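You operate a simulated robot arm through the tools that you are given. There is no shell and no other tool.

You run a simulated robot arm. Do the job below in one go: nothing can be reset, and whatever is moved stays where it is left.

TASK
Take the yellow tape and put it on the top of the small cabinet. Then push the left green door shut. Then take the blue pad and put it on the top of the short bench. Then fetch the red scrubber and set it on the lower shelf of the green rack. Then fetch the wash cup and stand it on the back step of the green bench. Then push the bench drawer shut. Then take the blue-sleeve cup and leave it on the upper shelf over the bath. Then put the green enamel cup in the inside of the copper tray. Then open the right cabinet door. The order counts. Set down upright: wash cup, blue-sleeve cup, green enamel cup.

It is judged by the outcome, as a careful person would: the job done as asked, and still so three seconds after it is handed in. It fails if anything else is knocked over, pushed out of place, dropped, spilled or broken.

THE ROBOT
A 6-joint arm with a fingered hand on a trunk, on a base that moves. Base frame: it is fixed to the floor where the robot stands at the start and does not move with it; the origin is under the middle of the robot, x ahead of it, y to its left, z up. Units: mm, rad, N and s.
With the tool pointing down near the work surface it reaches from about 140 to 820 mm from the robot's upright axis, wherever it stands. Its first joint turns from -2.897 to 2.897 rad. Places, roughly: back step of the green bench (124x15 cm) [2600, 2340, 960]; bench drawer [5000, 600, 700]; blue pad (7x9x3 cm) [3100, -1200, 900]; blue-sleeve cup (6x6x9 cm) [5200, 900, 900]; green enamel cup (7x7x8 cm) [8700, -8900, 1300]; inside of the copper tray (17x17 cm) [8660, -9000, 860]; left green door [-1300, 1200, 500]; lower shelf of the green rack (16x136 cm) [3060, -1180, 920]; red scrubber (7x10x6 cm) [2800, -3100, 600]; right cabinet door [-700, -6300, 1000]; top of the short bench [-1900, -1000, 800]; top of the small cabinet (13x17 cm) [940, 2060, 860]; upper shelf over the bath (92x20 cm) [5520, 1000, 1620]; wash cup [5500, 0, 1000]; yellow tape (6x6x3 cm) [-1700, -900, 800]. Payload 4 kg.
The tool frame sits at the grasp point between the pads (the TCP): z along the fingers, y along the line on which they close. The tips reach 20 mm beyond it. The gripper opens to 140 mm; its body begins 54 mm behind the TCP. The gripper is a hand of 3 fingers: y runs from the thumb to the fingers, the wrist lies at [0, 0, -215] in the tool frame, and closing takes about 1.5 s.
Orientation is that of the tool frame in the base frame, as a unit quaternion [x, y, z, w]. With the fingers straight down and closing along the base's y, the tool's x points along the base's -x, its y along +y and its z along -z.

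THE INTERFACE
- The arm moves only by the tool step_arm. Its argument "steps" is a list that holds one entry, the list of rows, each a list of 6 numbers: the turn, a rotation vector about the tool's x, y, z in units of 4 degrees (1.0 is 4 degrees), then the shift along the tool's x, y, z in units of 30 mm (1.0 is 30 mm). In form: [[[ax, ay, az, tx, ty, tz], ...]]. A call has 1 to 20 rows; each row shifts and turns the commanded pose from where the row before left it, along the tool's axes as they then stand. "claw" is the gripper command, from -1 (shut) to 1 (fully open), values between in proportion, set as the call begins (left out, the last holds). A call with a number of a shift or a turn outside -1 to 1 is refused whole. Each row takes 0.2 s and may step no farther than 50 mm and 0.15 rad from the row before; otherwise, or with a gripper value out of range, the whole call is refused. Where a pose cannot be reached the arm comes as near as it can. A force on the tool above 40 N (or 10 N above the force at the start of the call, whichever is more), or a blocked arm, ends the call early, and 0.2 s more pass. The fingers move at their own pace (about 45 mm/s each) and stop on an object; they squeeze with about 27 N. The grip force told is the motor's: it shows also when the fingers shut on nothing. Time passes only in rows, and 0.2 s behind the last, so rows that do not move let the fingers close. It gives the time, the measured TCP pose, the force on the tool (base axes), the opening and the grip force at its end, in the units of the frame above (readings bear some noise), with the torque about the TCP (base axes, N m) and any sound that the robot's microphone picked up.
- Cameras (640 x 400 px; columns grow to the right, rows downward): "scene" is now at [67.7, 173.2, 1473.2]; the picture's right is [-0.20, -0.98, 0.00], its down [-0.55, 0.12, -0.83] and it looks along [0.81, -0.17, -0.56] (base axes); focal length 250 px, centre (320, 200). "wrist" rides on the gripper at [74, -43, -79] in the tool frame; the picture's right is [0.50, 0.87, 0.00], its down [-0.59, 0.34, -0.73] and it looks along [-0.64, 0.37, 0.68] (tool axes); focal length 275 px, centre (320, 200). There is no depth. A picture from a camera that has moved, and an enlarged one, comes with that camera's place and axes in the base frame and with its lens.
- camera(camera): a new picture of that camera. No time passes.
- slide_trunk(by): moves the trunk up (or, below 0, down) by that many mm; the arm and the scene camera ride with it, the base frame stays. It gives what a move gives, with no picture.
- drive_base(legs): drives the robot by 1 to 6 legs, each [ahead, left, turn to the left] in mm, mm and rad, along the robot's own axes; the way and the turn of a leg run together, so that a leg with both is an arc; at most 1500 mm and 3.142 rad a leg. The arm and the cameras ride along, it lands a little off, and it stops where it bumps. It gives what a move gives.
- set_fingers(finger1, finger2, thumb_bend): sets how far each is bent, from 0 (flat) to 100 (curled in); at 30 the hand is open as for a grip, at 70 the pads meet at the TCP. One left out holds its place. A second passes; each finger stops where it meets its share of the squeeze, and holds until it gets a number again. A gripper value or a shape takes the hand back. It gives what a move gives, with no picture; readings hold the bend of each and the force on the fingers (four entries, about 0 where the hand has none), thumb and palm.
- hand_shape(shape): the hand has 3 fingers and takes this shape, open, in about a second: jaw (thumb against the fingers, like two jaws); tri (thumb and two fingers); tip (a fingertip pinch); poke (one finger out to press); point (the index stretched); flat (the hand flat); cup (the hand cupped); fist (a fist). The gripper value then closes the fingers along that shape, each until it touches; the sizes above hold for jaw. It gives what a move gives, with no picture.
- aim_head(pan, tilt): turns the head with the scene camera to pan (to the left, within 2.094 rad either way) and tilt (down, from -0.506 to 1.204), counted from straight ahead of the robot. It gives what a move gives.
- enlarge(camera, box): a new picture of the part [left, top, right, bottom] of that camera's present view, enlarged. No time passes.
- job_done(): hands the job in; it is judged then, once.

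Places have to be worked out from the pictures, the camera data and where the tool is seen. Open the gripper and draw the arm clear of the work before you hand the job in, unless the task says otherwise.

The tools are called after "Emit:" by a JSON object that holds its "fn" and its "kwargs". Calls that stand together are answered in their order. step_arm: Moves the arm, as the interface text tells. Its arguments: {"type":"object","properties":{"steps":{"type":"array"},"claw":{"type":"number"}},"required":["steps"]} The other tools are called the same way: slide_trunk (by) moves the trunk up or down; hand_shape (shape) gives the hand a shape; set_fingers (finger1, finger2, thumb_bend) moves the fingers one by one; drive_base (legs) drives the base; aim_head (pan, tilt) turns the head that bears the scene camera; camera (camera) takes a picture; enlarge (camera, box) takes an enlarged picture of a part of a camera's view; job_done () hands the job in.

At the start:

```text
t: 0.0
eef_pos: [407.1, 107.2, 1079.5]
tcp_rot: [0.0, 1.0, 0.0, 0.0]
wrist_force: [-0.8, -0.3, 0.1]
ft_torque: [0.0, 0.02, 0.0]
opening: 139.9
gripper_force: 0.1
shape: jaw
bend: [30.0, 30.0, 30.0]
finger forces: [0.0, 0.1, 0.1, 0.0, 0.1, 0.0]
trunk travel left (down, up): [-50.0, 540.0]
robot x, y, heading: [-3.9, 1.4, -0.0]
head pan, tilt (commanded): [-0.206, 0.599]
```

scene: 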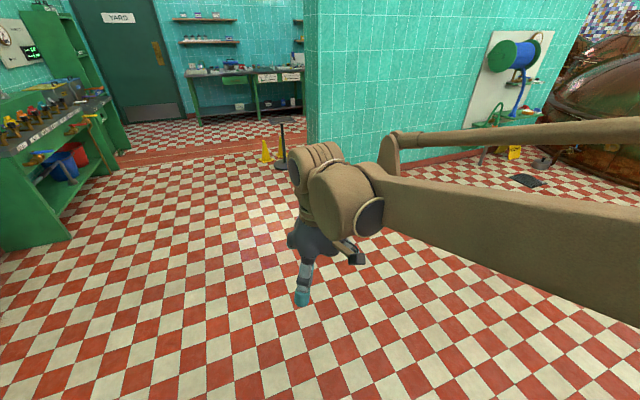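
wrist: 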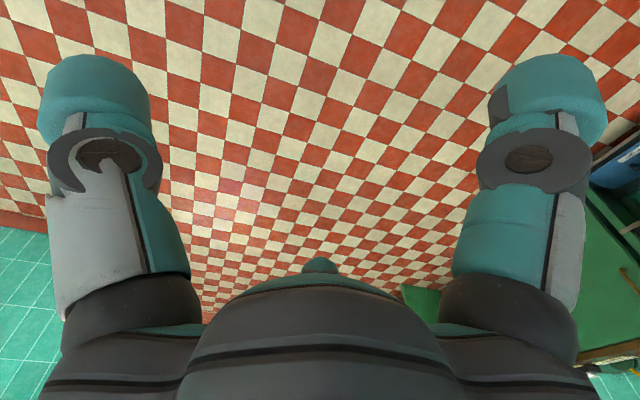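

The start pictures show the green bench to the left, a far bench ahead, and a wall with a hose reel to the right. I'll look around first, starting by turning the head to the left.

Emit:
{"fn": "aim_head", "kwargs": {"pan": 1.0, "tilt": 0.4}}

Emit:
{"fn": "camera", "kwargs": {"camera": "scene"}}

Emit:
{"fn": "aim_head", "kwargs": {"pan": 2.09, "tilt": 0.4}}

Emit:
{"fn": "camera", "kwargs": {"camera": "scene"}}

Emit:
{"fn": "aim_head", "kwargs": {"pan": -1.0, "tilt": 0.4}}

Emit:
{"fn": "camera", "kwargs": {"camera": "scene"}}

Emit:
{"fn": "aim_head", "kwargs": {"pan": -2.09, "tilt": 0.4}}

Emit:
{"fn": "camera", "kwargs": {"camera": "scene"}}

```text
t: 1.4
eef_pos: [407.8, 106.9, 1080.0]
tcp_rot: [0.0, 1.0, 0.001, -0.001]
wrist_force: [0.5, -0.4, -0.1]
ft_torque: [0.0, 0.0, 0.02]
opening: 139.8
gripper_force: 0.1
shape: jaw
bend: [30.0, 30.0, 30.0]
finger forces: [0.0, 0.0, 0.0, 0.1, 0.0, 0.1]
trunk travel left (down, up): [-50.0, 540.0]
robot x, y, heading: [-1.0, -0.9, -0.001]
head pan, tilt (commanded): [1.0, 0.4]
```

```text
taken
camera scene: at [31.2, 269.3, 1491.2], right [0.84, -0.54, 0.0], down [-0.21, -0.33, -0.92], along [0.5, 0.77, -0.39], focal length 250 px, centre (320, 200)
```

scene: 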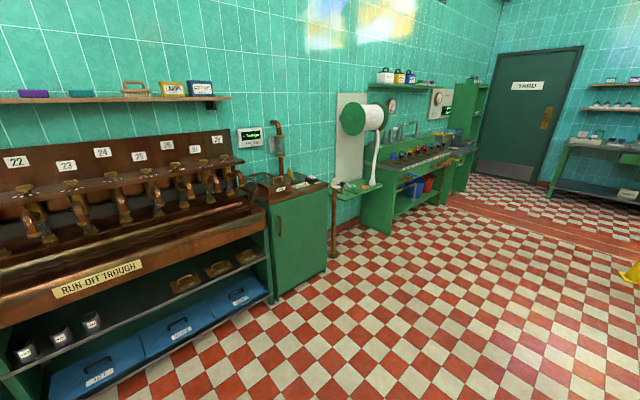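

```text
t: 2.7
eef_pos: [407.6, 106.9, 1079.6]
tcp_rot: [0.001, 1.0, 0.0, 0.0]
wrist_force: [0.1, 0.2, 0.4]
ft_torque: [-0.01, 0.03, 0.03]
opening: 139.9
gripper_force: 0.1
shape: jaw
bend: [30.0, 30.0, 30.0]
finger forces: [0.0, 0.0, 0.0, 0.0, 0.2, 0.1]
trunk travel left (down, up): [-50.0, 540.0]
robot x, y, heading: [-1.6, -4.6, 0.002]
head pan, tilt (commanded): [2.089, 0.4]
```

```text
taken
camera scene: at [-64.7, 271.9, 1491.3], right [0.87, 0.49, 0.0], down [0.19, -0.34, -0.92], along [-0.46, 0.8, -0.39], focal length 250 px, centre (320, 200)
```

scene: 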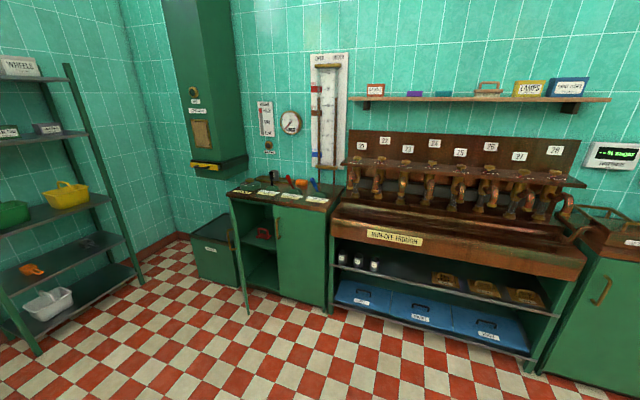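

```text
t: 5.4
eef_pos: [407.3, 107.8, 1080.3]
tcp_rot: [0.0, 1.0, 0.0, 0.001]
wrist_force: [1.0, -0.1, -0.4]
ft_torque: [0.02, 0.0, 0.0]
opening: 139.9
gripper_force: 0.1
shape: jaw
bend: [30.0, 30.0, 30.0]
finger forces: [0.1, 0.0, 0.0, 0.0, 0.0, 0.0]
trunk travel left (down, up): [-50.0, 540.0]
robot x, y, heading: [4.3, 3.3, 0.002]
head pan, tilt (commanded): [-1.0, 0.4]
```

```text
taken
camera scene: at [31.2, 113.4, 1491.3], right [-0.84, -0.54, 0.0], down [-0.21, 0.33, -0.92], along [0.5, -0.78, -0.39], focal length 250 px, centre (320, 200)
```

scene: 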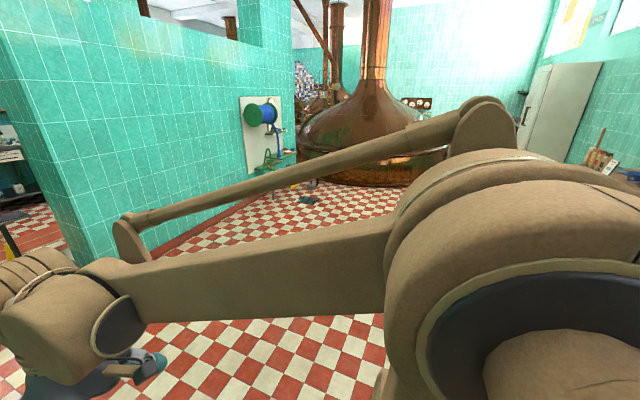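

```text
t: 6.7
eef_pos: [406.5, 107.6, 1079.8]
tcp_rot: [0.001, 1.0, 0.0, 0.0]
wrist_force: [0.0, 0.8, -0.4]
ft_torque: [-0.04, 0.0, 0.01]
opening: 139.7
gripper_force: 0.1
shape: jaw
bend: [30.0, 30.0, 30.0]
finger forces: [0.0, 0.0, 0.1, 0.0, 0.0, 0.0]
trunk travel left (down, up): [-50.0, 540.0]
robot x, y, heading: [0.6, 0.7, -0.002]
head pan, tilt (commanded): [-2.089, 0.4]
```

```text
taken
camera scene: at [-64.7, 110.8, 1491.3], right [-0.87, 0.49, 0.0], down [0.19, 0.34, -0.92], along [-0.46, -0.8, -0.39], focal length 250 px, centre (320, 200)
```

scene: 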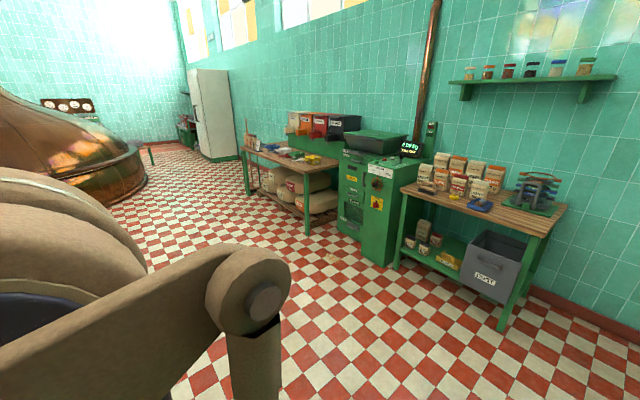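

The short bench with bags is behind-right, about x -1613 to -2280, and something yellow sits near (-1750,-900). I'll turn around and drive up to it, keeping some distance for a look.

Emit:
{"fn": "drive_base", "kwargs": {"legs": [[0, 0, -1.57], [0, 0, -1.57], [900, 850, 0]]}}

Emit:
{"fn": "aim_head", "kwargs": {"pan": 0.0, "tilt": 0.6}}

Emit:
{"fn": "camera", "kwargs": {"camera": "scene"}}

Emit:
{"fn": "camera", "kwargs": {"camera": "wrist"}}

```text
t: 20.6
eef_pos: [-1289.6, -980.1, 1079.0]
tcp_rot: [1.0, 0.008, 0.0, -0.001]
wrist_force: [0.4, 0.2, 0.4]
ft_torque: [0.0, 0.01, 0.0]
opening: 140.0
gripper_force: 0.0
shape: jaw
bend: [30.0, 30.0, 30.0]
finger forces: [0.0, 0.0, 0.0, 0.0, 0.0, 0.1]
trunk travel left (down, up): [-50.0, 540.0]
robot x, y, heading: [-883.5, -864.4, -3.127]
head pan, tilt (commanded): [-2.089, 0.4]
```

```text
t: 22.6
eef_pos: [-1291.3, -979.2, 1079.6]
tcp_rot: [1.0, 0.008, 0.0, -0.001]
wrist_force: [0.6, -1.3, -0.1]
ft_torque: [-0.03, 0.0, -0.01]
opening: 139.9
gripper_force: 0.1
shape: jaw
bend: [30.0, 30.0, 30.0]
finger forces: [0.1, 0.0, 0.0, 0.0, 0.1, 0.0]
trunk travel left (down, up): [-50.0, 540.0]
robot x, y, heading: [-885.8, -864.5, -3.121]
head pan, tilt (commanded): [0.0, 0.6]
```

```text
taken
camera scene: at [-949.7, -1056.3, 1473.0], right [-0.01, 1.0, 0.0], down [0.56, 0.01, -0.83], along [-0.82, -0.01, -0.56], focal length 250 px, centre (320, 200)
```

scene: 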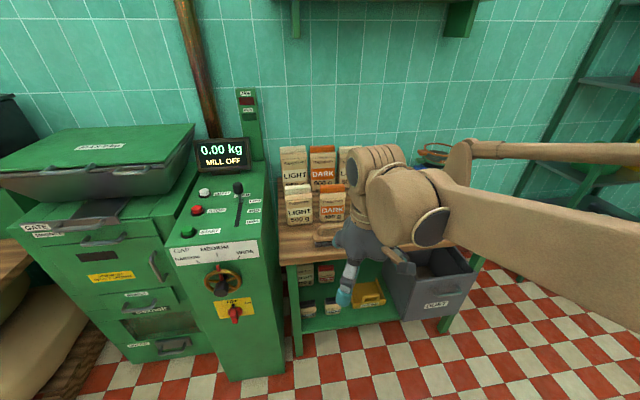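

```text
taken
camera wrist: at [-1217.6, -936.5, 1159.4], right [0.51, -0.86, 0.0], down [-0.58, -0.35, 0.73], along [-0.63, -0.38, -0.68], focal length 275 px, centre (320, 200)
```

wrist: 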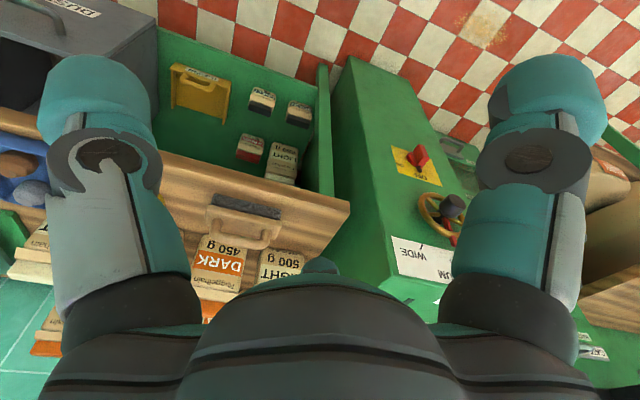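

The arm hides the right half of the bench. I'll shift the robot to its right so the bench top comes into the camera's clear left half.

Emit:
{"fn": "drive_base", "kwargs": {"legs": [[0, -400, 0]]}}

Emit:
{"fn": "aim_head", "kwargs": {"pan": 0.1, "tilt": 0.6}}

Emit:
{"fn": "camera", "kwargs": {"camera": "scene"}}

Emit:
{"fn": "camera", "kwargs": {"camera": "wrist"}}

```text
t: 25.1
eef_pos: [-1296.7, -579.7, 1078.9]
tcp_rot: [1.0, 0.008, -0.001, 0.001]
wrist_force: [-0.7, -0.1, 0.3]
ft_torque: [-0.01, 0.01, 0.02]
opening: 139.7
gripper_force: 0.0
shape: jaw
bend: [30.0, 30.0, 30.0]
finger forces: [0.0, 0.1, 0.0, 0.0, 0.0, 0.0]
trunk travel left (down, up): [-50.0, 540.0]
robot x, y, heading: [-886.1, -466.8, -3.127]
head pan, tilt (commanded): [0.0, 0.6]
```

```text
t: 25.7
eef_pos: [-1296.6, -581.1, 1080.2]
tcp_rot: [1.0, 0.007, -0.001, 0.001]
wrist_force: [0.0, 0.1, 0.2]
ft_torque: [-0.01, -0.04, 0.02]
opening: 140.0
gripper_force: 0.2
shape: jaw
bend: [30.0, 30.0, 30.0]
finger forces: [0.0, 0.0, 0.0, 0.0, 0.1, 0.1]
trunk travel left (down, up): [-50.0, 540.0]
robot x, y, heading: [-893.3, -466.9, -3.123]
head pan, tilt (commanded): [0.099, 0.6]
```

```text
taken
camera scene: at [-955.2, -664.8, 1473.0], right [-0.11, 0.99, 0.0], down [0.56, 0.06, -0.82], along [-0.82, -0.09, -0.57], focal length 250 px, centre (320, 200)
```

scene: 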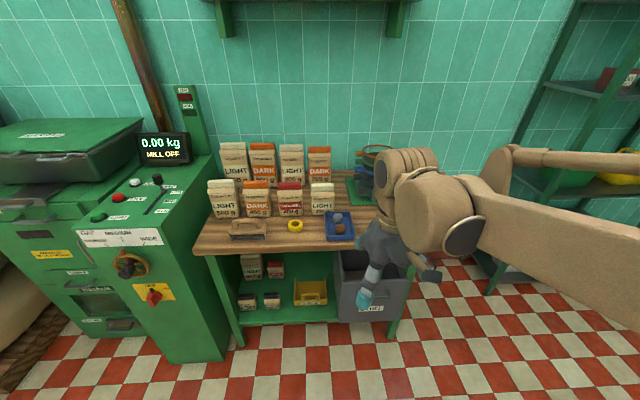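

```text
taken
camera wrist: at [-1223.6, -536.1, 1159.4], right [0.51, -0.86, 0.0], down [-0.58, -0.35, 0.73], along [-0.63, -0.38, -0.68], focal length 275 px, centre (320, 200)
```

wrist: 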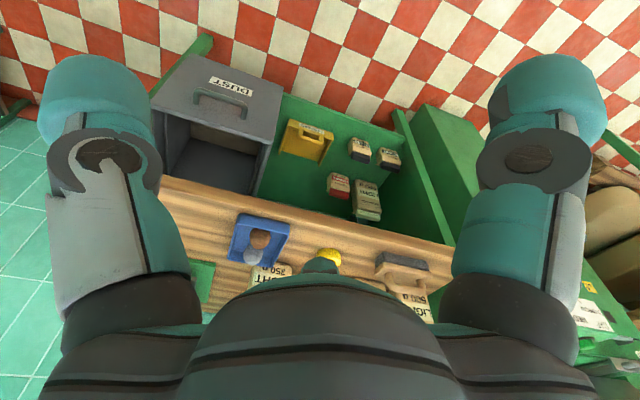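

The yellow tape roll is visible at about (295,225) between the brush and the blue tray. I'll enlarge it to fix its location and form.

Emit:
{"fn": "enlarge", "kwargs": {"camera": "scene", "box": [190, 130, 400, 270]}}

Emit:
{"fn": "enlarge", "kwargs": {"camera": "wrist", "box": [150, 170, 460, 310]}}

```text
2.86 times, centred on (295, 200) of scene
camera zoom: at [-955.2, -664.8, 1473.0], right [-0.11, 0.99, 0.0], down [0.56, 0.06, -0.82], along [-0.82, -0.09, -0.57], focal length 714 px, centre (391, 200)
```

zoom: 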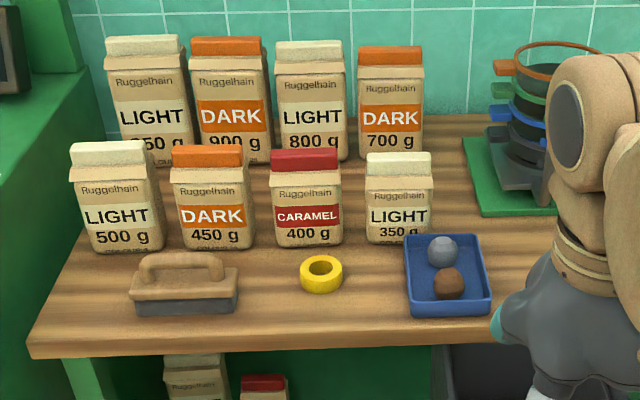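

```text
2.06 times, centred on (305, 240) of wrist
camera zoom: at [-1223.6, -536.1, 1159.4], right [0.51, -0.86, 0.0], down [-0.58, -0.35, 0.73], along [-0.63, -0.38, -0.68], focal length 568 px, centre (351, 117)
```

zoom: 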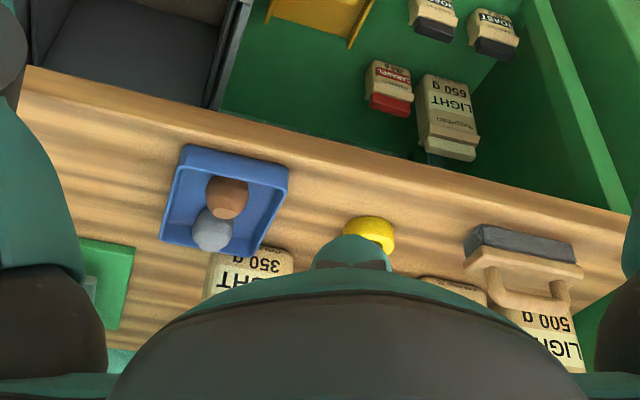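

The two views agree: tape centre is around (-1712,-852) with table top near z 790. Before driving closer I'll look down to see how big the base is.

Emit:
{"fn": "aim_head", "kwargs": {"pan": 0.3, "tilt": 1.2}}

Emit:
{"fn": "camera", "kwargs": {"camera": "scene"}}

```text
t: 26.7
eef_pos: [-1297.0, -580.1, 1079.9]
tcp_rot: [1.0, 0.007, 0.0, -0.001]
wrist_force: [0.8, 0.0, -1.3]
ft_torque: [-0.02, -0.01, 0.01]
opening: 139.9
gripper_force: 0.0
shape: jaw
bend: [30.0, 30.0, 30.0]
finger forces: [0.0, 0.1, 0.0, 0.1, 0.0, 0.0]
trunk travel left (down, up): [-50.0, 540.0]
robot x, y, heading: [-894.7, -465.0, -3.122]
head pan, tilt (commanded): [0.3, 1.201]
```

```text
taken
camera scene: at [-920.6, -672.2, 1428.5], right [-0.31, 0.95, 0.0], down [0.89, 0.29, -0.36], along [-0.35, -0.11, -0.93], focal length 250 px, centre (320, 200)
```

scene: 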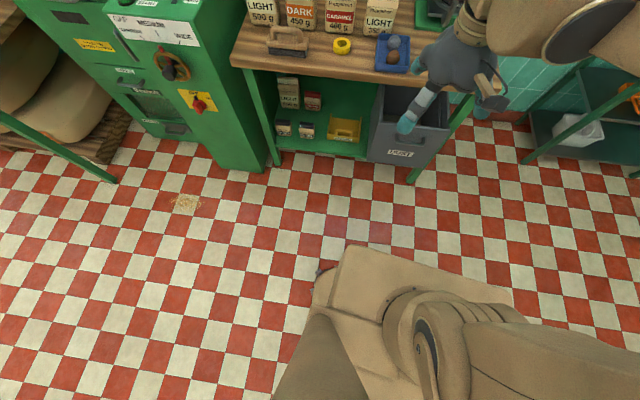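

The base extends about 270 mm ahead of the centre, so there is plenty of clearance. I'll move forward and left so the tape lies about 630 mm from the axis.

Emit:
{"fn": "drive_base", "kwargs": {"legs": [[235, 140, 0]]}}

Emit:
{"fn": "aim_head", "kwargs": {"pan": 0.1, "tilt": 0.85}}

Emit:
{"fn": "camera", "kwargs": {"camera": "scene"}}

Emit:
{"fn": "camera", "kwargs": {"camera": "wrist"}}

```text
t: 28.7
eef_pos: [-1530.9, -722.0, 1079.9]
tcp_rot: [1.0, 0.007, 0.0, 0.001]
wrist_force: [-0.7, 0.2, 0.5]
ft_torque: [0.02, 0.01, 0.01]
opening: 140.0
gripper_force: 0.1
shape: jaw
bend: [30.0, 30.0, 30.0]
finger forces: [0.1, 0.0, 0.1, 0.0, 0.0, 0.1]
trunk travel left (down, up): [-50.0, 540.0]
robot x, y, heading: [-1126.4, -611.4, -3.124]
head pan, tilt (commanded): [0.3, 1.201]
```

```text
t: 29.5
eef_pos: [-1532.0, -722.8, 1079.6]
tcp_rot: [1.0, 0.007, -0.001, 0.0]
wrist_force: [-0.1, 0.3, 0.3]
ft_torque: [0.0, 0.01, 0.0]
opening: 139.7
gripper_force: 0.1
shape: jaw
bend: [30.0, 30.0, 30.0]
finger forces: [0.1, 0.0, 0.0, 0.0, 0.1, 0.0]
trunk travel left (down, up): [-50.0, 540.0]
robot x, y, heading: [-1124.0, -608.8, -3.125]
head pan, tilt (commanded): [0.099, 0.85]
```

```text
taken
camera scene: at [-1179.5, -806.0, 1452.1], right [-0.11, 0.99, 0.0], down [0.75, 0.09, -0.66], along [-0.66, -0.07, -0.75], focal length 250 px, centre (320, 200)
```

scene: 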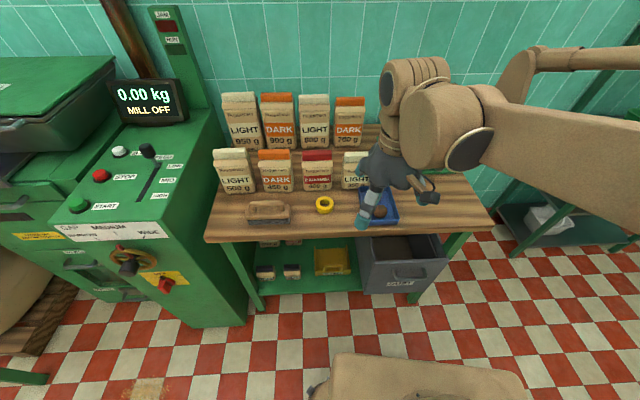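

```text
taken
camera wrist: at [-1458.0, -678.0, 1159.4], right [0.51, -0.86, 0.0], down [-0.58, -0.35, 0.73], along [-0.63, -0.38, -0.68], focal length 275 px, centre (320, 200)
```

wrist: 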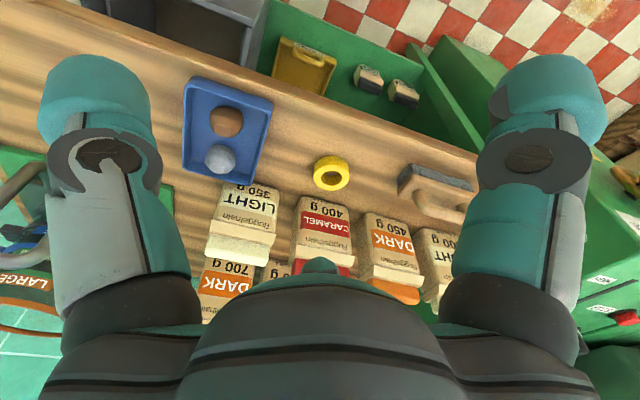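

The tape is at about (-1718,-853), confirmed by both views. I'll move above it while narrowing the fingers to about 100 mm, and check the clearance to the bags.

Emit:
{"fn": "step_arm", "kwargs": {"steps": [[[0, 0, 0, -0.78, 0.53, 0.75], [0, 0, 0, -0.78, 0.53, 0.75], [0, 0, 0, -0.78, 0.53, 0.75], [0, 0, 0, -0.78, 0.53, 0.75], [0, 0, 0, -0.78, 0.53, 0.75], [0, 0, 0, -0.78, 0.53, 0.75], [0, 0, 0, -0.78, 0.53, 0.75], [0, 0, 0, -0.78, 0.53, 0.75], [0, 0, 0, 0, 0, 0], [0, 0, 0, 0, 0, 0]]], "claw": 0.4}}

Emit:
{"fn": "camera", "kwargs": {"camera": "scene"}}

Emit:
{"fn": "camera", "kwargs": {"camera": "wrist"}}

```text
t: 31.7
eef_pos: [-1716.5, -850.7, 899.4]
tcp_rot: [1.0, 0.007, 0.0, 0.0]
wrist_force: [1.0, 0.9, 0.0]
ft_torque: [-0.01, 0.01, 0.0]
opening: 98.1
gripper_force: 0.0
shape: jaw
bend: [26.0, 27.0, 25.0]
finger forces: [0.0, 0.6, 0.0, 0.1, 0.0, 0.0]
trunk travel left (down, up): [-50.0, 540.0]
robot x, y, heading: [-1125.2, -610.3, -3.13]
head pan, tilt (commanded): [0.099, 0.85]
```

```text
taken
camera scene: at [-1179.6, -806.0, 1452.1], right [-0.11, 0.99, 0.0], down [0.75, 0.08, -0.66], along [-0.66, -0.07, -0.75], focal length 250 px, centre (320, 200)
```

scene: 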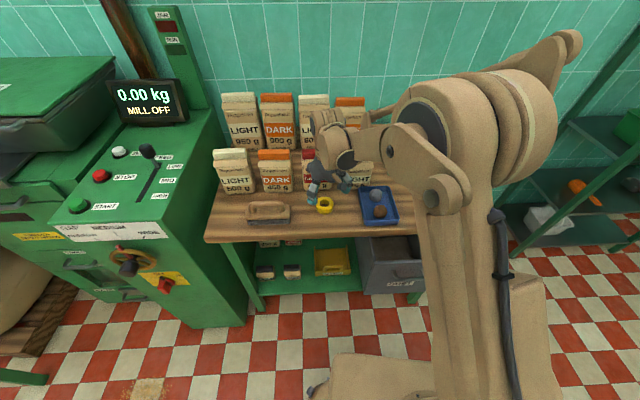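

```text
taken
camera wrist: at [-1643.6, -807.8, 979.7], right [0.51, -0.86, 0.0], down [-0.58, -0.35, 0.73], along [-0.63, -0.38, -0.68], focal length 275 px, centre (320, 200)
```

wrist: 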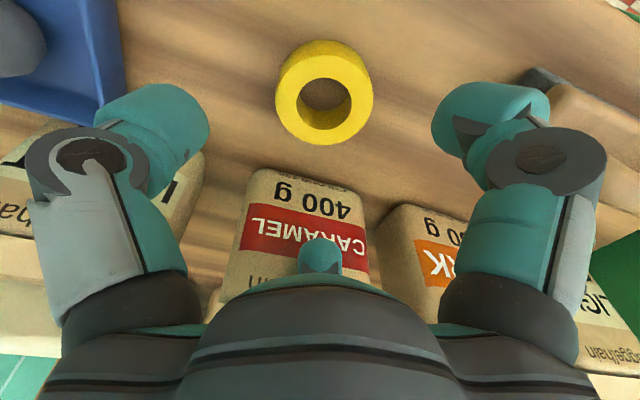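

The tape is centred under the hand. I'll zoom in to judge the clearance between palm and the bag behind before going down.

Emit:
{"fn": "enlarge", "kwargs": {"camera": "scene", "box": [240, 90, 420, 230]}}

```text
2.86 times, centred on (330, 160) of scene
camera zoom: at [-1179.6, -806.0, 1452.1], right [-0.11, 0.99, 0.0], down [0.75, 0.08, -0.66], along [-0.66, -0.07, -0.75], focal length 714 px, centre (291, 314)
```

zoom: 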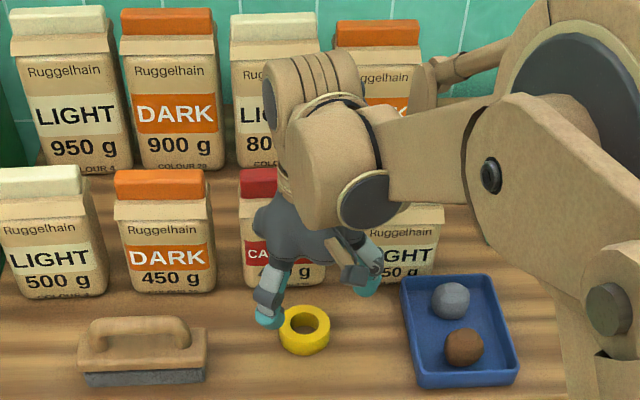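

The palm looks about 75 mm clear of the bag; I'll lean the hand 8° back towards the robot for extra margin and descend to z≈815.

Emit:
{"fn": "step_arm", "kwargs": {"steps": [[[0, -1, 0, 0, 0, 0], [0, -1, 0, 0, 0, 0], [0, 0, 0, 0.097, 0.07, 0.693], [0, 0, 0, 0.097, 0.03, 0.693], [0, 0, 0, 0.097, 0, 0.693], [0, 0, 0, 0.097, 0, 0.693]]], "claw": 0.4}}

Emit:
{"fn": "camera", "kwargs": {"camera": "wrist"}}

Emit:
{"fn": "enlarge", "kwargs": {"camera": "scene", "box": [240, 90, 420, 230]}}

```text
t: 33.1
eef_pos: [-1715.1, -856.8, 824.1]
tcp_rot: [0.998, 0.007, -0.07, 0.003]
wrist_force: [4.0, -1.5, 39.3]
ft_torque: [-0.98, -2.16, 0.09]
opening: 95.5
gripper_force: 0.0
shape: jaw
bend: [21.0, 27.0, 25.0]
finger forces: [40.2, 0.1, 0.1, 0.1, 0.0, 0.0]
trunk travel left (down, up): [-50.0, 540.0]
robot x, y, heading: [-1125.9, -606.9, -3.129]
head pan, tilt (commanded): [0.099, 0.85]
stopped in row 6: the force on the tool passed its limit at 52 N (the readings are from after the stop); the commanded pose is now the measured one
```

```text
taken
camera wrist: at [-1631.2, -811.8, 892.5], right [0.51, -0.86, -0.07], down [-0.47, -0.34, 0.81], along [-0.72, -0.38, -0.58], focal length 275 px, centre (320, 200)
```

wrist: 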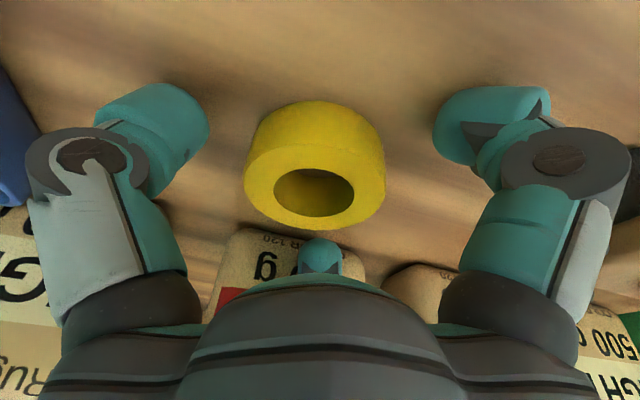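

```text
2.86 times, centred on (330, 160) of scene
camera zoom: at [-1176.1, -804.6, 1453.1], right [-0.11, 0.99, 0.0], down [0.74, 0.08, -0.66], along [-0.66, -0.08, -0.75], focal length 714 px, centre (291, 314)
```

zoom: 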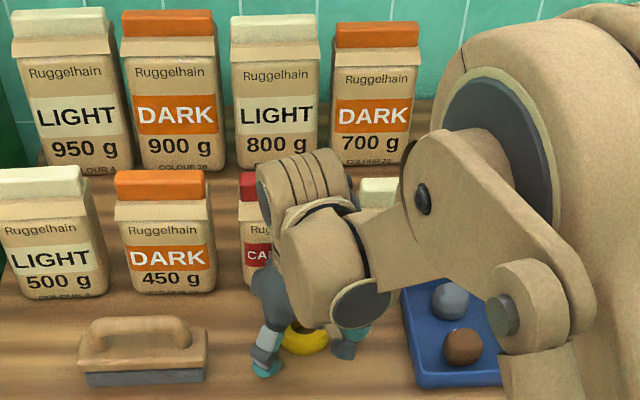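

A finger touched the table at TCP z≈824 because of the tilt, so the table is near z 790. I'll lift 10 mm, take the tilt out, and settle down to about z 816.

Emit:
{"fn": "step_arm", "kwargs": {"steps": [[[0, 0, 0, -0.046, -0.1, -0.33], [0, 1, 0, 0, 0, 0], [0, 1, 0, 0, 0, 0], [0, 0, 0, -0.1, 0, 0.25], [0, 0, 0, 0, 0, 0.25], [0, 0, 0, 0, 0, 0.1]]], "claw": 0.4}}

Emit:
{"fn": "camera", "kwargs": {"camera": "wrist"}}

```text
t: 34.4
eef_pos: [-1718.3, -851.8, 819.4]
tcp_rot: [1.0, 0.008, -0.001, 0.002]
wrist_force: [1.3, 1.2, 39.3]
ft_torque: [0.06, -0.44, -0.05]
opening: 95.7
gripper_force: 0.0
shape: jaw
bend: [24.0, 25.0, 24.0]
finger forces: [17.2, 9.6, 0.0, 0.0, 12.9, 0.0]
trunk travel left (down, up): [-50.0, 540.0]
robot x, y, heading: [-1124.1, -605.6, -3.128]
head pan, tilt (commanded): [0.099, 0.85]
stopped in row 6: the force on the tool passed its limit at 58 N (the readings are from after the stop); the commanded pose is now the measured one
```

```text
taken
camera wrist: at [-1645.5, -808.9, 899.3], right [0.51, -0.86, 0.0], down [-0.58, -0.34, 0.74], along [-0.63, -0.38, -0.67], focal length 275 px, centre (320, 200)
```

wrist: 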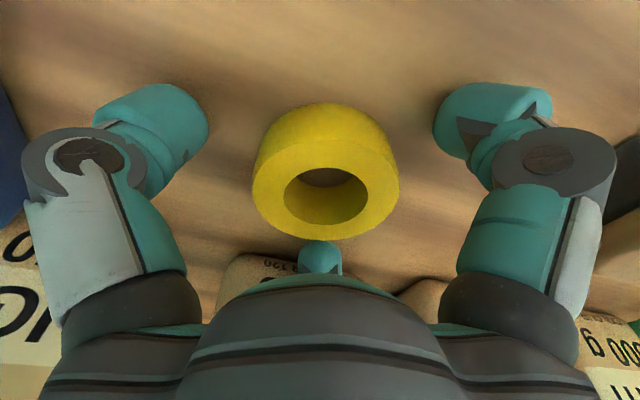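

All three fingertips rest on the table (≈ z 797) and the tape is centred between them. I'll lift 3 mm and close.

Emit:
{"fn": "step_arm", "kwargs": {"steps": [[[0, 0, 0, 0, 0, -0.12], [0, 0, 0, 0, 0, 0], [0, 0, 0, 0, 0, 0], [0, 0, 0, 0, 0, 0], [0, 0, 0, 0, 0, 0], [0, 0, 0, 0, 0, 0], [0, 0, 0, 0, 0, 0], [0, 0, 0, 0, 0, 0], [0, 0, 0, 0, 0, 0], [0, 0, 0, 0, 0, 0]]], "claw": -1}}

Emit:
{"fn": "camera", "kwargs": {"camera": "wrist"}}

```text
t: 36.6
eef_pos: [-1720.8, -852.9, 821.3]
tcp_rot: [1.0, 0.008, -0.001, 0.002]
wrist_force: [1.1, 4.4, 8.6]
ft_torque: [0.48, -0.02, -0.03]
opening: 60.3
gripper_force: 26.7
shape: jaw
bend: [40.0, 39.0, 35.0]
finger forces: [20.0, 20.2, 0.0, 0.1, 32.5, 0.1]
trunk travel left (down, up): [-50.0, 540.0]
robot x, y, heading: [-1127.9, -610.6, -3.126]
head pan, tilt (commanded): [0.099, 0.85]
```

```text
taken
camera wrist: at [-1647.4, -809.5, 900.1], right [0.51, -0.86, 0.0], down [-0.58, -0.34, 0.74], along [-0.63, -0.38, -0.68], focal length 275 px, centre (320, 200)
```

wrist: 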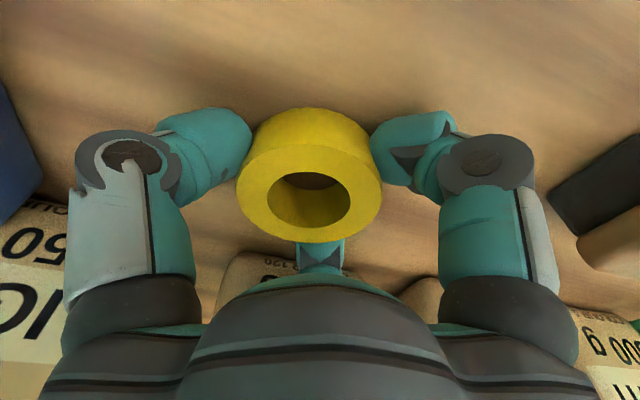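

Grip is firm (60 mm opening, ~27 N). I'll lift straight up and check the tape holds.

Emit:
{"fn": "step_arm", "kwargs": {"steps": [[[0, 0, 0, 0, 0, -0.5], [0, 0, 0, 0, 0, -0.8], [0, 0, 0, 0.2, 0, -0.9], [0, 0, 0, 0.3, 0, -0.9], [0, 0, 0, 0.5, 0, -0.9], [0, 0, 0, 0.8, -0.2, -0.9], [0, 0, 0, 0.9, -0.4, -0.9], [0, 0, 0, 0.9, -0.6, -0.9], [0, 0, 0, 0.9, -0.6, -0.5], [0, 0, 0, 0.9, -0.6, 0]]], "claw": -1}}

Emit:
{"fn": "camera", "kwargs": {"camera": "wrist"}}

Emit:
{"fn": "camera", "kwargs": {"camera": "scene"}}

```text
t: 38.8
eef_pos: [-1559.6, -778.7, 1036.7]
tcp_rot: [1.0, 0.007, -0.001, 0.002]
wrist_force: [-0.3, -0.2, 0.5]
ft_torque: [0.03, -0.02, 0.0]
opening: 59.6
gripper_force: 26.4
shape: jaw
bend: [40.0, 39.0, 35.0]
finger forces: [20.0, 20.7, 0.0, 0.0, 25.9, 0.1]
trunk travel left (down, up): [-50.0, 540.0]
robot x, y, heading: [-1123.6, -610.5, -3.121]
head pan, tilt (commanded): [0.099, 0.85]
```

```text
taken
camera wrist: at [-1486.3, -735.1, 1116.1], right [0.51, -0.86, 0.0], down [-0.58, -0.34, 0.74], along [-0.63, -0.38, -0.68], focal length 275 px, centre (320, 200)
```

wrist: 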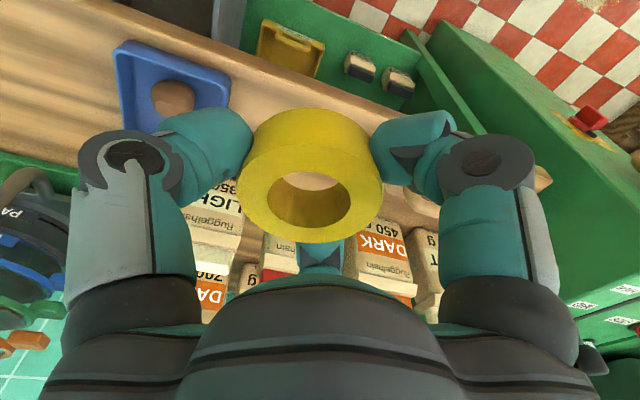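

```text
taken
camera scene: at [-1179.4, -805.9, 1452.2], right [-0.11, 0.99, 0.0], down [0.75, 0.08, -0.66], along [-0.66, -0.07, -0.75], focal length 250 px, centre (320, 200)
```

scene: 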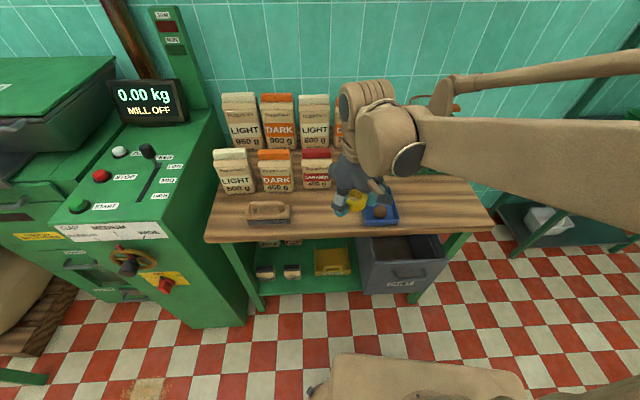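

The tape is held. I'll back away, turn to face +y and drive to about (940,1050) in front of the small cabinet.

Emit:
{"fn": "drive_base", "kwargs": {"legs": [[-350, 0, 0], [0, 0, -1.59], [850, -900, 0], [800, -815, 0]]}}

Emit:
{"fn": "aim_head", "kwargs": {"pan": 0.0, "tilt": 0.6}}

Emit:
{"fn": "camera", "kwargs": {"camera": "scene"}}

Emit:
{"fn": "camera", "kwargs": {"camera": "wrist"}}

```text
t: 56.3
eef_pos: [819.4, 1462.8, 1036.6]
tcp_rot: [-0.7, 0.715, 0.001, -0.001]
wrist_force: [-0.5, -0.1, 0.0]
ft_torque: [0.02, 0.01, -0.02]
opening: 59.1
gripper_force: 26.8
shape: jaw
bend: [40.0, 39.0, 35.0]
finger forces: [19.8, 20.9, 0.0, 0.0, 25.9, 0.0]
trunk travel left (down, up): [-50.0, 540.0]
robot x, y, heading: [972.5, 1022.1, 1.548]
head pan, tilt (commanded): [0.099, 0.85]
```

```text
t: 57.0
eef_pos: [818.9, 1461.6, 1036.7]
tcp_rot: [-0.699, 0.715, 0.001, -0.001]
wrist_force: [-0.3, -0.1, -0.6]
ft_torque: [0.0, 0.0, -0.01]
opening: 59.4
gripper_force: 27.1
shape: jaw
bend: [40.0, 39.0, 35.0]
finger forces: [19.8, 20.9, 0.1, 0.1, 25.8, 0.0]
trunk travel left (down, up): [-50.0, 540.0]
robot x, y, heading: [973.0, 1019.9, 1.548]
head pan, tilt (commanded): [0.0, 0.6]
```

```text
taken
camera scene: at [786.8, 1095.6, 1473.0], right [1.0, -0.02, 0.0], down [-0.01, -0.57, -0.82], along [0.02, 0.82, -0.57], focal length 250 px, centre (320, 200)
```

scene: 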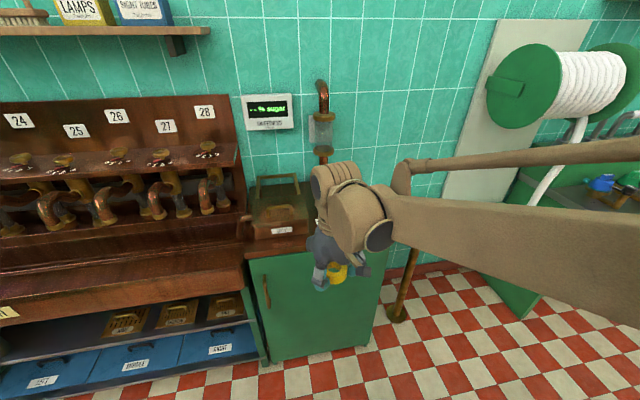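

```text
taken
camera wrist: at [860.6, 1386.8, 1115.9], right [-0.88, -0.48, 0.0], down [-0.32, 0.59, 0.74], along [-0.36, 0.64, -0.68], focal length 275 px, centre (320, 200)
```

wrist: 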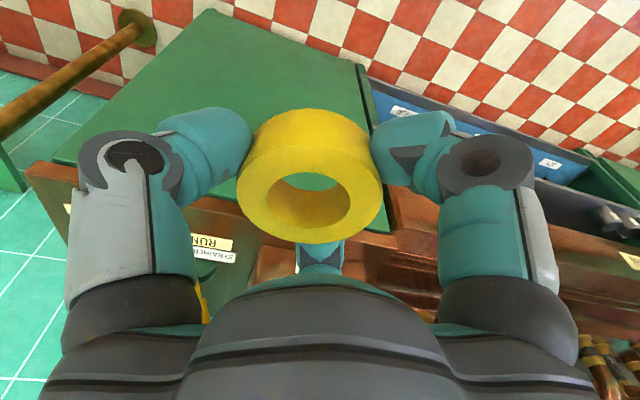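

The arm covers the free part of the cabinet top. I'll step right and a little ahead so the camera sees it.

Emit:
{"fn": "drive_base", "kwargs": {"legs": [[100, -350, 0]]}}

Emit:
{"fn": "aim_head", "kwargs": {"pan": 0.2, "tilt": 0.65}}

Emit:
{"fn": "camera", "kwargs": {"camera": "scene"}}

```text
t: 59.4
eef_pos: [1172.1, 1554.4, 1036.3]
tcp_rot: [-0.7, 0.714, 0.0, -0.001]
wrist_force: [0.6, -0.1, 0.2]
ft_torque: [0.01, 0.0, 0.01]
opening: 59.5
gripper_force: 27.1
shape: jaw
bend: [40.0, 39.0, 35.0]
finger forces: [19.8, 20.9, 0.0, 0.0, 25.8, 0.0]
trunk travel left (down, up): [-50.0, 540.0]
robot x, y, heading: [1327.3, 1113.3, 1.551]
head pan, tilt (commanded): [0.0, 0.6]
```

```text
t: 60.1
eef_pos: [1172.4, 1557.0, 1037.0]
tcp_rot: [-0.7, 0.714, 0.001, -0.002]
wrist_force: [-0.9, 1.3, 0.3]
ft_torque: [0.01, -0.01, 0.01]
opening: 59.7
gripper_force: 26.3
shape: jaw
bend: [40.0, 39.0, 35.0]
finger forces: [19.8, 20.8, 0.0, 0.0, 25.8, 0.1]
trunk travel left (down, up): [-50.0, 540.0]
robot x, y, heading: [1327.1, 1113.4, 1.547]
head pan, tilt (commanded): [0.201, 0.649]
```

```text
taken
camera scene: at [1122.4, 1185.5, 1468.8], right [0.98, 0.18, 0.0], down [0.11, -0.59, -0.8], along [-0.14, 0.78, -0.6], focal length 250 px, centre (320, 200)
```

scene: 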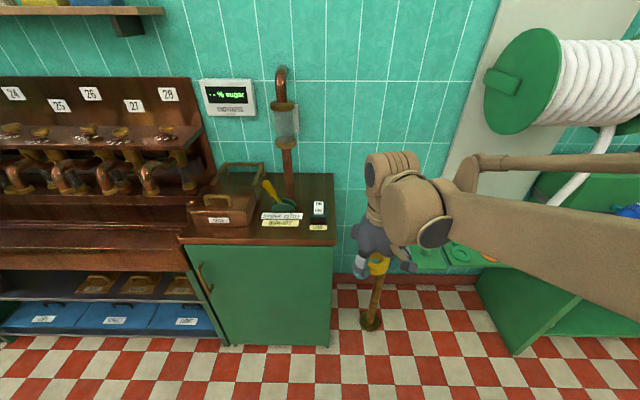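

Emit:
{"fn": "enlarge", "kwargs": {"camera": "scene", "box": [170, 130, 350, 260]}}

```text
3.08 times, centred on (260, 195) of scene
camera zoom: at [1122.4, 1185.5, 1468.8], right [0.98, 0.18, 0.0], down [0.11, -0.59, -0.8], along [-0.14, 0.78, -0.6], focal length 769 px, centre (505, 215)
```

zoom: 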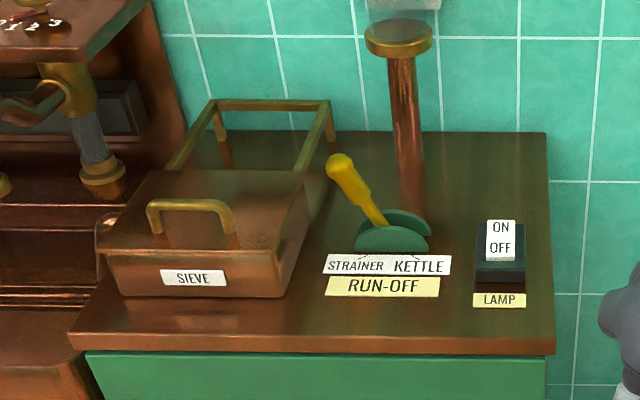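

The room is rotated about 10° in the base frame. The free spot on the cabinet top is behind the lamp switch, right of the copper pipe, around (945,2065). I'll drive closer, staying right so the forearm stays clear of the pipe.

Emit:
{"fn": "drive_base", "kwargs": {"legs": [[290, 70, 0]]}}

Emit:
{"fn": "aim_head", "kwargs": {"pan": 0.35, "tilt": 0.75}}

Emit:
{"fn": "camera", "kwargs": {"camera": "scene"}}

Emit:
{"fn": "camera", "kwargs": {"camera": "wrist"}}

```text
t: 62.2
eef_pos: [1109.7, 1848.3, 1036.4]
tcp_rot: [-0.699, 0.715, 0.002, -0.001]
wrist_force: [0.1, -0.5, -0.1]
ft_torque: [-0.03, 0.01, 0.0]
opening: 59.3
gripper_force: 26.1
shape: jaw
bend: [40.0, 39.0, 35.0]
finger forces: [19.8, 20.9, 0.0, 0.0, 25.8, 0.1]
trunk travel left (down, up): [-50.0, 540.0]
robot x, y, heading: [1260.6, 1406.4, 1.545]
head pan, tilt (commanded): [0.201, 0.649]
```

```text
t: 62.9
eef_pos: [1109.1, 1847.5, 1036.8]
tcp_rot: [-0.699, 0.715, 0.001, -0.001]
wrist_force: [-0.9, -0.2, -0.2]
ft_torque: [0.01, -0.03, 0.01]
opening: 59.4
gripper_force: 27.2
shape: jaw
bend: [40.0, 39.0, 35.0]
finger forces: [19.9, 21.1, 0.1, 0.0, 25.8, 0.0]
trunk travel left (down, up): [-50.0, 540.0]
robot x, y, heading: [1262.6, 1408.6, 1.544]
head pan, tilt (commanded): [0.351, 0.75]
```

```text
taken
camera scene: at [1047.6, 1470.4, 1460.2], right [0.95, 0.32, 0.0], down [0.22, -0.65, -0.73], along [-0.24, 0.69, -0.68], focal length 250 px, centre (320, 200)
```

scene: 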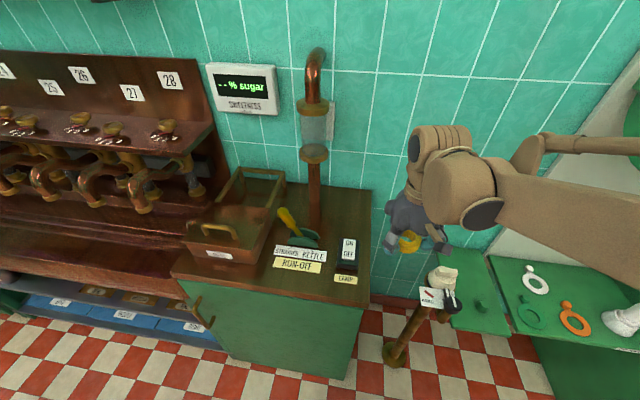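

```text
taken
camera wrist: at [1150.3, 1771.4, 1115.8], right [-0.88, -0.48, 0.0], down [-0.32, 0.59, 0.74], along [-0.36, 0.64, -0.68], focal length 275 px, centre (320, 200)
```

wrist: 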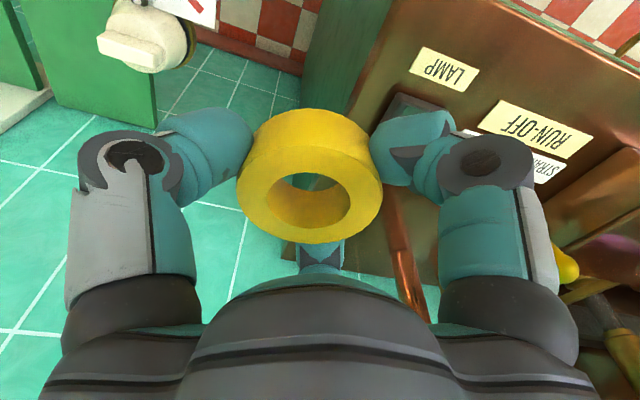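

I'll enlarge the cabinet top from this nearer viewpoint to pin down the free area.

Emit:
{"fn": "enlarge", "kwargs": {"camera": "scene", "box": [170, 130, 400, 300]}}

```text
2.35 times, centred on (285, 215) of scene
camera zoom: at [1047.6, 1470.4, 1460.2], right [0.95, 0.32, 0.0], down [0.22, -0.65, -0.73], along [-0.24, 0.69, -0.68], focal length 588 px, centre (402, 165)
```

zoom: 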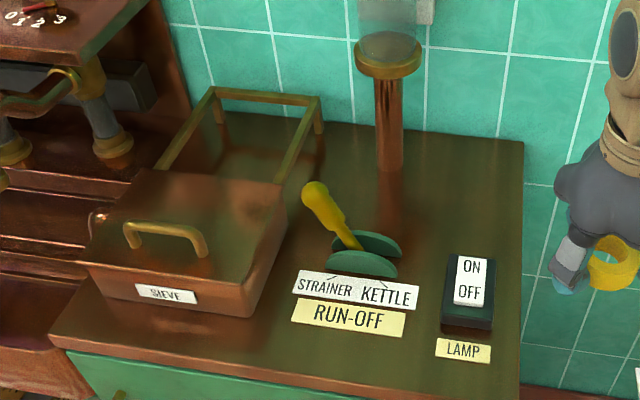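

Free area: pipe base at ~(822,2068), right edge at x≈1020, switch up to y≈1945. I'll target (955,2060), keeping the pipe between the two finger directions; first move above it at z≈965.

Emit:
{"fn": "step_arm", "kwargs": {"steps": [[[0, 0, 0, -0.872, 0.66, 0], [0, 0, 0, -0.872, 0.66, 0], [0, 0, 0, -0.872, 0.66, 0], [0, 0, 0, -0.872, 0.66, 0], [0, 0, 0, -0.872, 0.66, 0], [0, 0, 0, -0.872, 0.66, 0], [0, 0, 0, -0.872, 0.66, 0], [0, 0, 0, -0.872, 0.66, 0], [0, 0, 0, 0, 0, 0.8], [0, 0, 0, 0, 0, 0.8], [0, 0, 0, 0, 0, 0.8], [0, 0, 0, 0, 0, 0]]], "claw": -1}}

Emit:
{"fn": "camera", "kwargs": {"camera": "scene"}}

Emit:
{"fn": "camera", "kwargs": {"camera": "wrist"}}

```text
t: 65.5
eef_pos: [955.4, 2060.6, 963.9]
tcp_rot: [-0.699, 0.715, 0.001, -0.001]
wrist_force: [0.3, -0.1, -0.9]
ft_torque: [-0.01, -0.03, -0.03]
opening: 59.3
gripper_force: 27.1
shape: jaw
bend: [40.0, 39.0, 35.0]
finger forces: [19.8, 20.9, 0.0, 0.1, 25.7, 0.0]
trunk travel left (down, up): [-50.0, 540.0]
robot x, y, heading: [1263.7, 1407.0, 1.55]
head pan, tilt (commanded): [0.351, 0.75]
```

```text
taken
camera scene: at [1047.4, 1470.6, 1460.1], right [0.95, 0.32, 0.0], down [0.22, -0.65, -0.73], along [-0.24, 0.69, -0.68], focal length 250 px, centre (320, 200)
```

scene: 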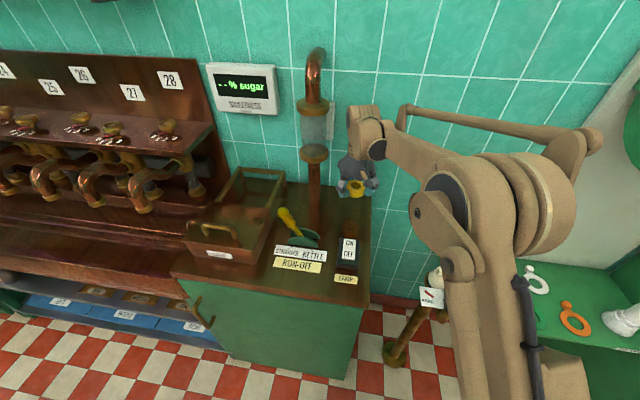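

```text
taken
camera wrist: at [996.4, 1985.3, 1043.9], right [-0.88, -0.48, 0.0], down [-0.32, 0.59, 0.74], along [-0.36, 0.64, -0.68], focal length 275 px, centre (320, 200)
```

wrist: 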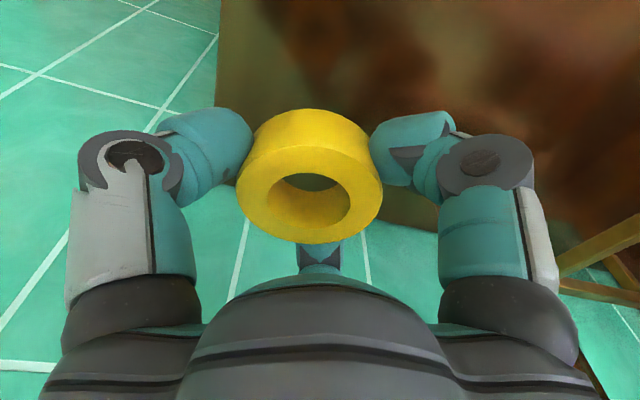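

The view confirms the target has about 70 mm to the right edge and 100 mm to the back. I'll descend, finishing in small steps until it touches down.

Emit:
{"fn": "step_arm", "kwargs": {"steps": [[[0, 0, 0, 0, 0, 0.8], [0, 0, 0, 0, 0, 0.8], [0, 0, 0, 0, 0, 0.5], [0, 0, 0, 0, 0, 0.15], [0, 0, 0, 0, 0, 0.1], [0, 0, 0, 0, 0, 0.1], [0, 0, 0, 0, 0, 0.1]]], "claw": -1}}

Emit:
{"fn": "camera", "kwargs": {"camera": "wrist"}}

Emit:
{"fn": "enlarge", "kwargs": {"camera": "scene", "box": [260, 90, 420, 290]}}

```text
t: 67.1
eef_pos: [955.2, 2059.8, 888.0]
tcp_rot: [-0.7, 0.715, 0.002, -0.002]
wrist_force: [0.2, -0.3, 0.7]
ft_torque: [0.02, 0.01, 0.02]
opening: 59.4
gripper_force: 26.8
shape: jaw
bend: [40.0, 39.0, 35.0]
finger forces: [19.7, 20.9, 0.0, 0.1, 25.8, 0.0]
trunk travel left (down, up): [-50.0, 540.0]
robot x, y, heading: [1262.4, 1404.6, 1.548]
head pan, tilt (commanded): [0.351, 0.75]
```

```text
taken
camera wrist: at [996.0, 1984.7, 967.9], right [-0.88, -0.48, 0.0], down [-0.32, 0.59, 0.74], along [-0.36, 0.64, -0.68], focal length 275 px, centre (320, 200)
```

wrist: 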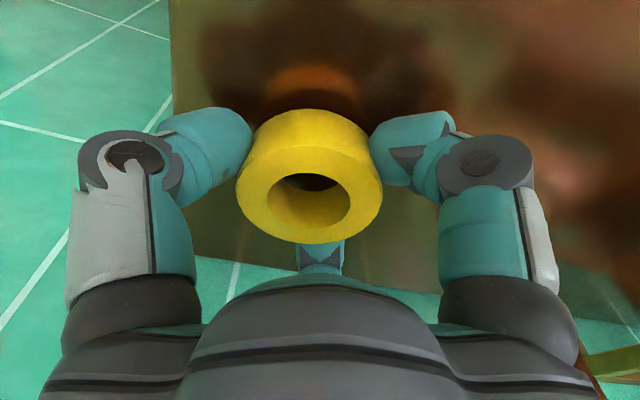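

```text
2.00 times, centred on (340, 190) of scene
camera zoom: at [1047.4, 1470.6, 1460.1], right [0.95, 0.32, 0.0], down [0.22, -0.65, -0.73], along [-0.24, 0.69, -0.68], focal length 500 px, centre (280, 220)
```

zoom: 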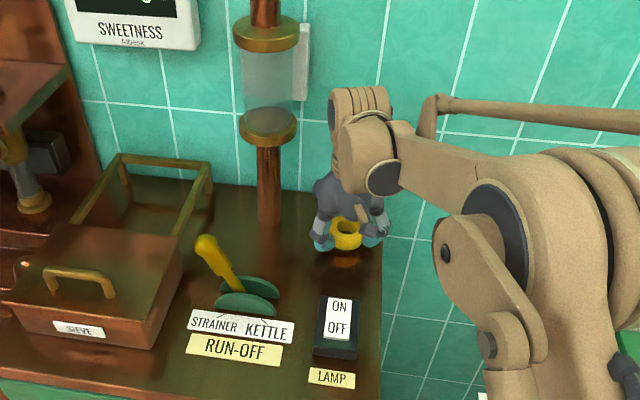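

No contact yet; the reflection on the top suggests a gap of roughly 15–25 mm. I continue down in small steps.

Emit:
{"fn": "step_arm", "kwargs": {"steps": [[[0, 0, 0, 0, 0, 0.13], [0, 0, 0, 0, 0, 0.13], [0, 0, 0, 0, 0, 0.13]]], "claw": -1}}

Emit:
{"fn": "camera", "kwargs": {"camera": "wrist"}}

```text
t: 67.9
eef_pos: [956.1, 2060.2, 879.1]
tcp_rot: [-0.699, 0.715, 0.003, 0.0]
wrist_force: [-0.3, 13.7, 36.3]
ft_torque: [0.18, -1.49, 0.54]
opening: 60.8
gripper_force: 27.5
shape: jaw
bend: [40.0, 39.0, 34.0]
finger forces: [22.8, 23.6, 0.1, 0.0, 72.6, 0.0]
trunk travel left (down, up): [-50.0, 540.0]
robot x, y, heading: [1266.2, 1407.1, 1.549]
head pan, tilt (commanded): [0.351, 0.75]
```

```text
taken
camera wrist: at [997.5, 1984.1, 958.9], right [-0.88, -0.48, 0.0], down [-0.32, 0.59, 0.74], along [-0.36, 0.65, -0.67], focal length 275 px, centre (320, 200)
```

wrist: 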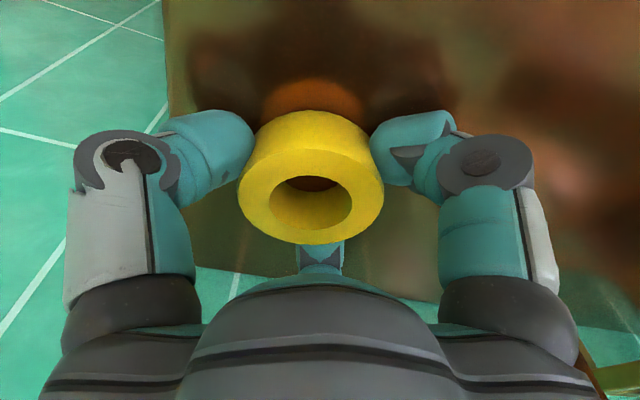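

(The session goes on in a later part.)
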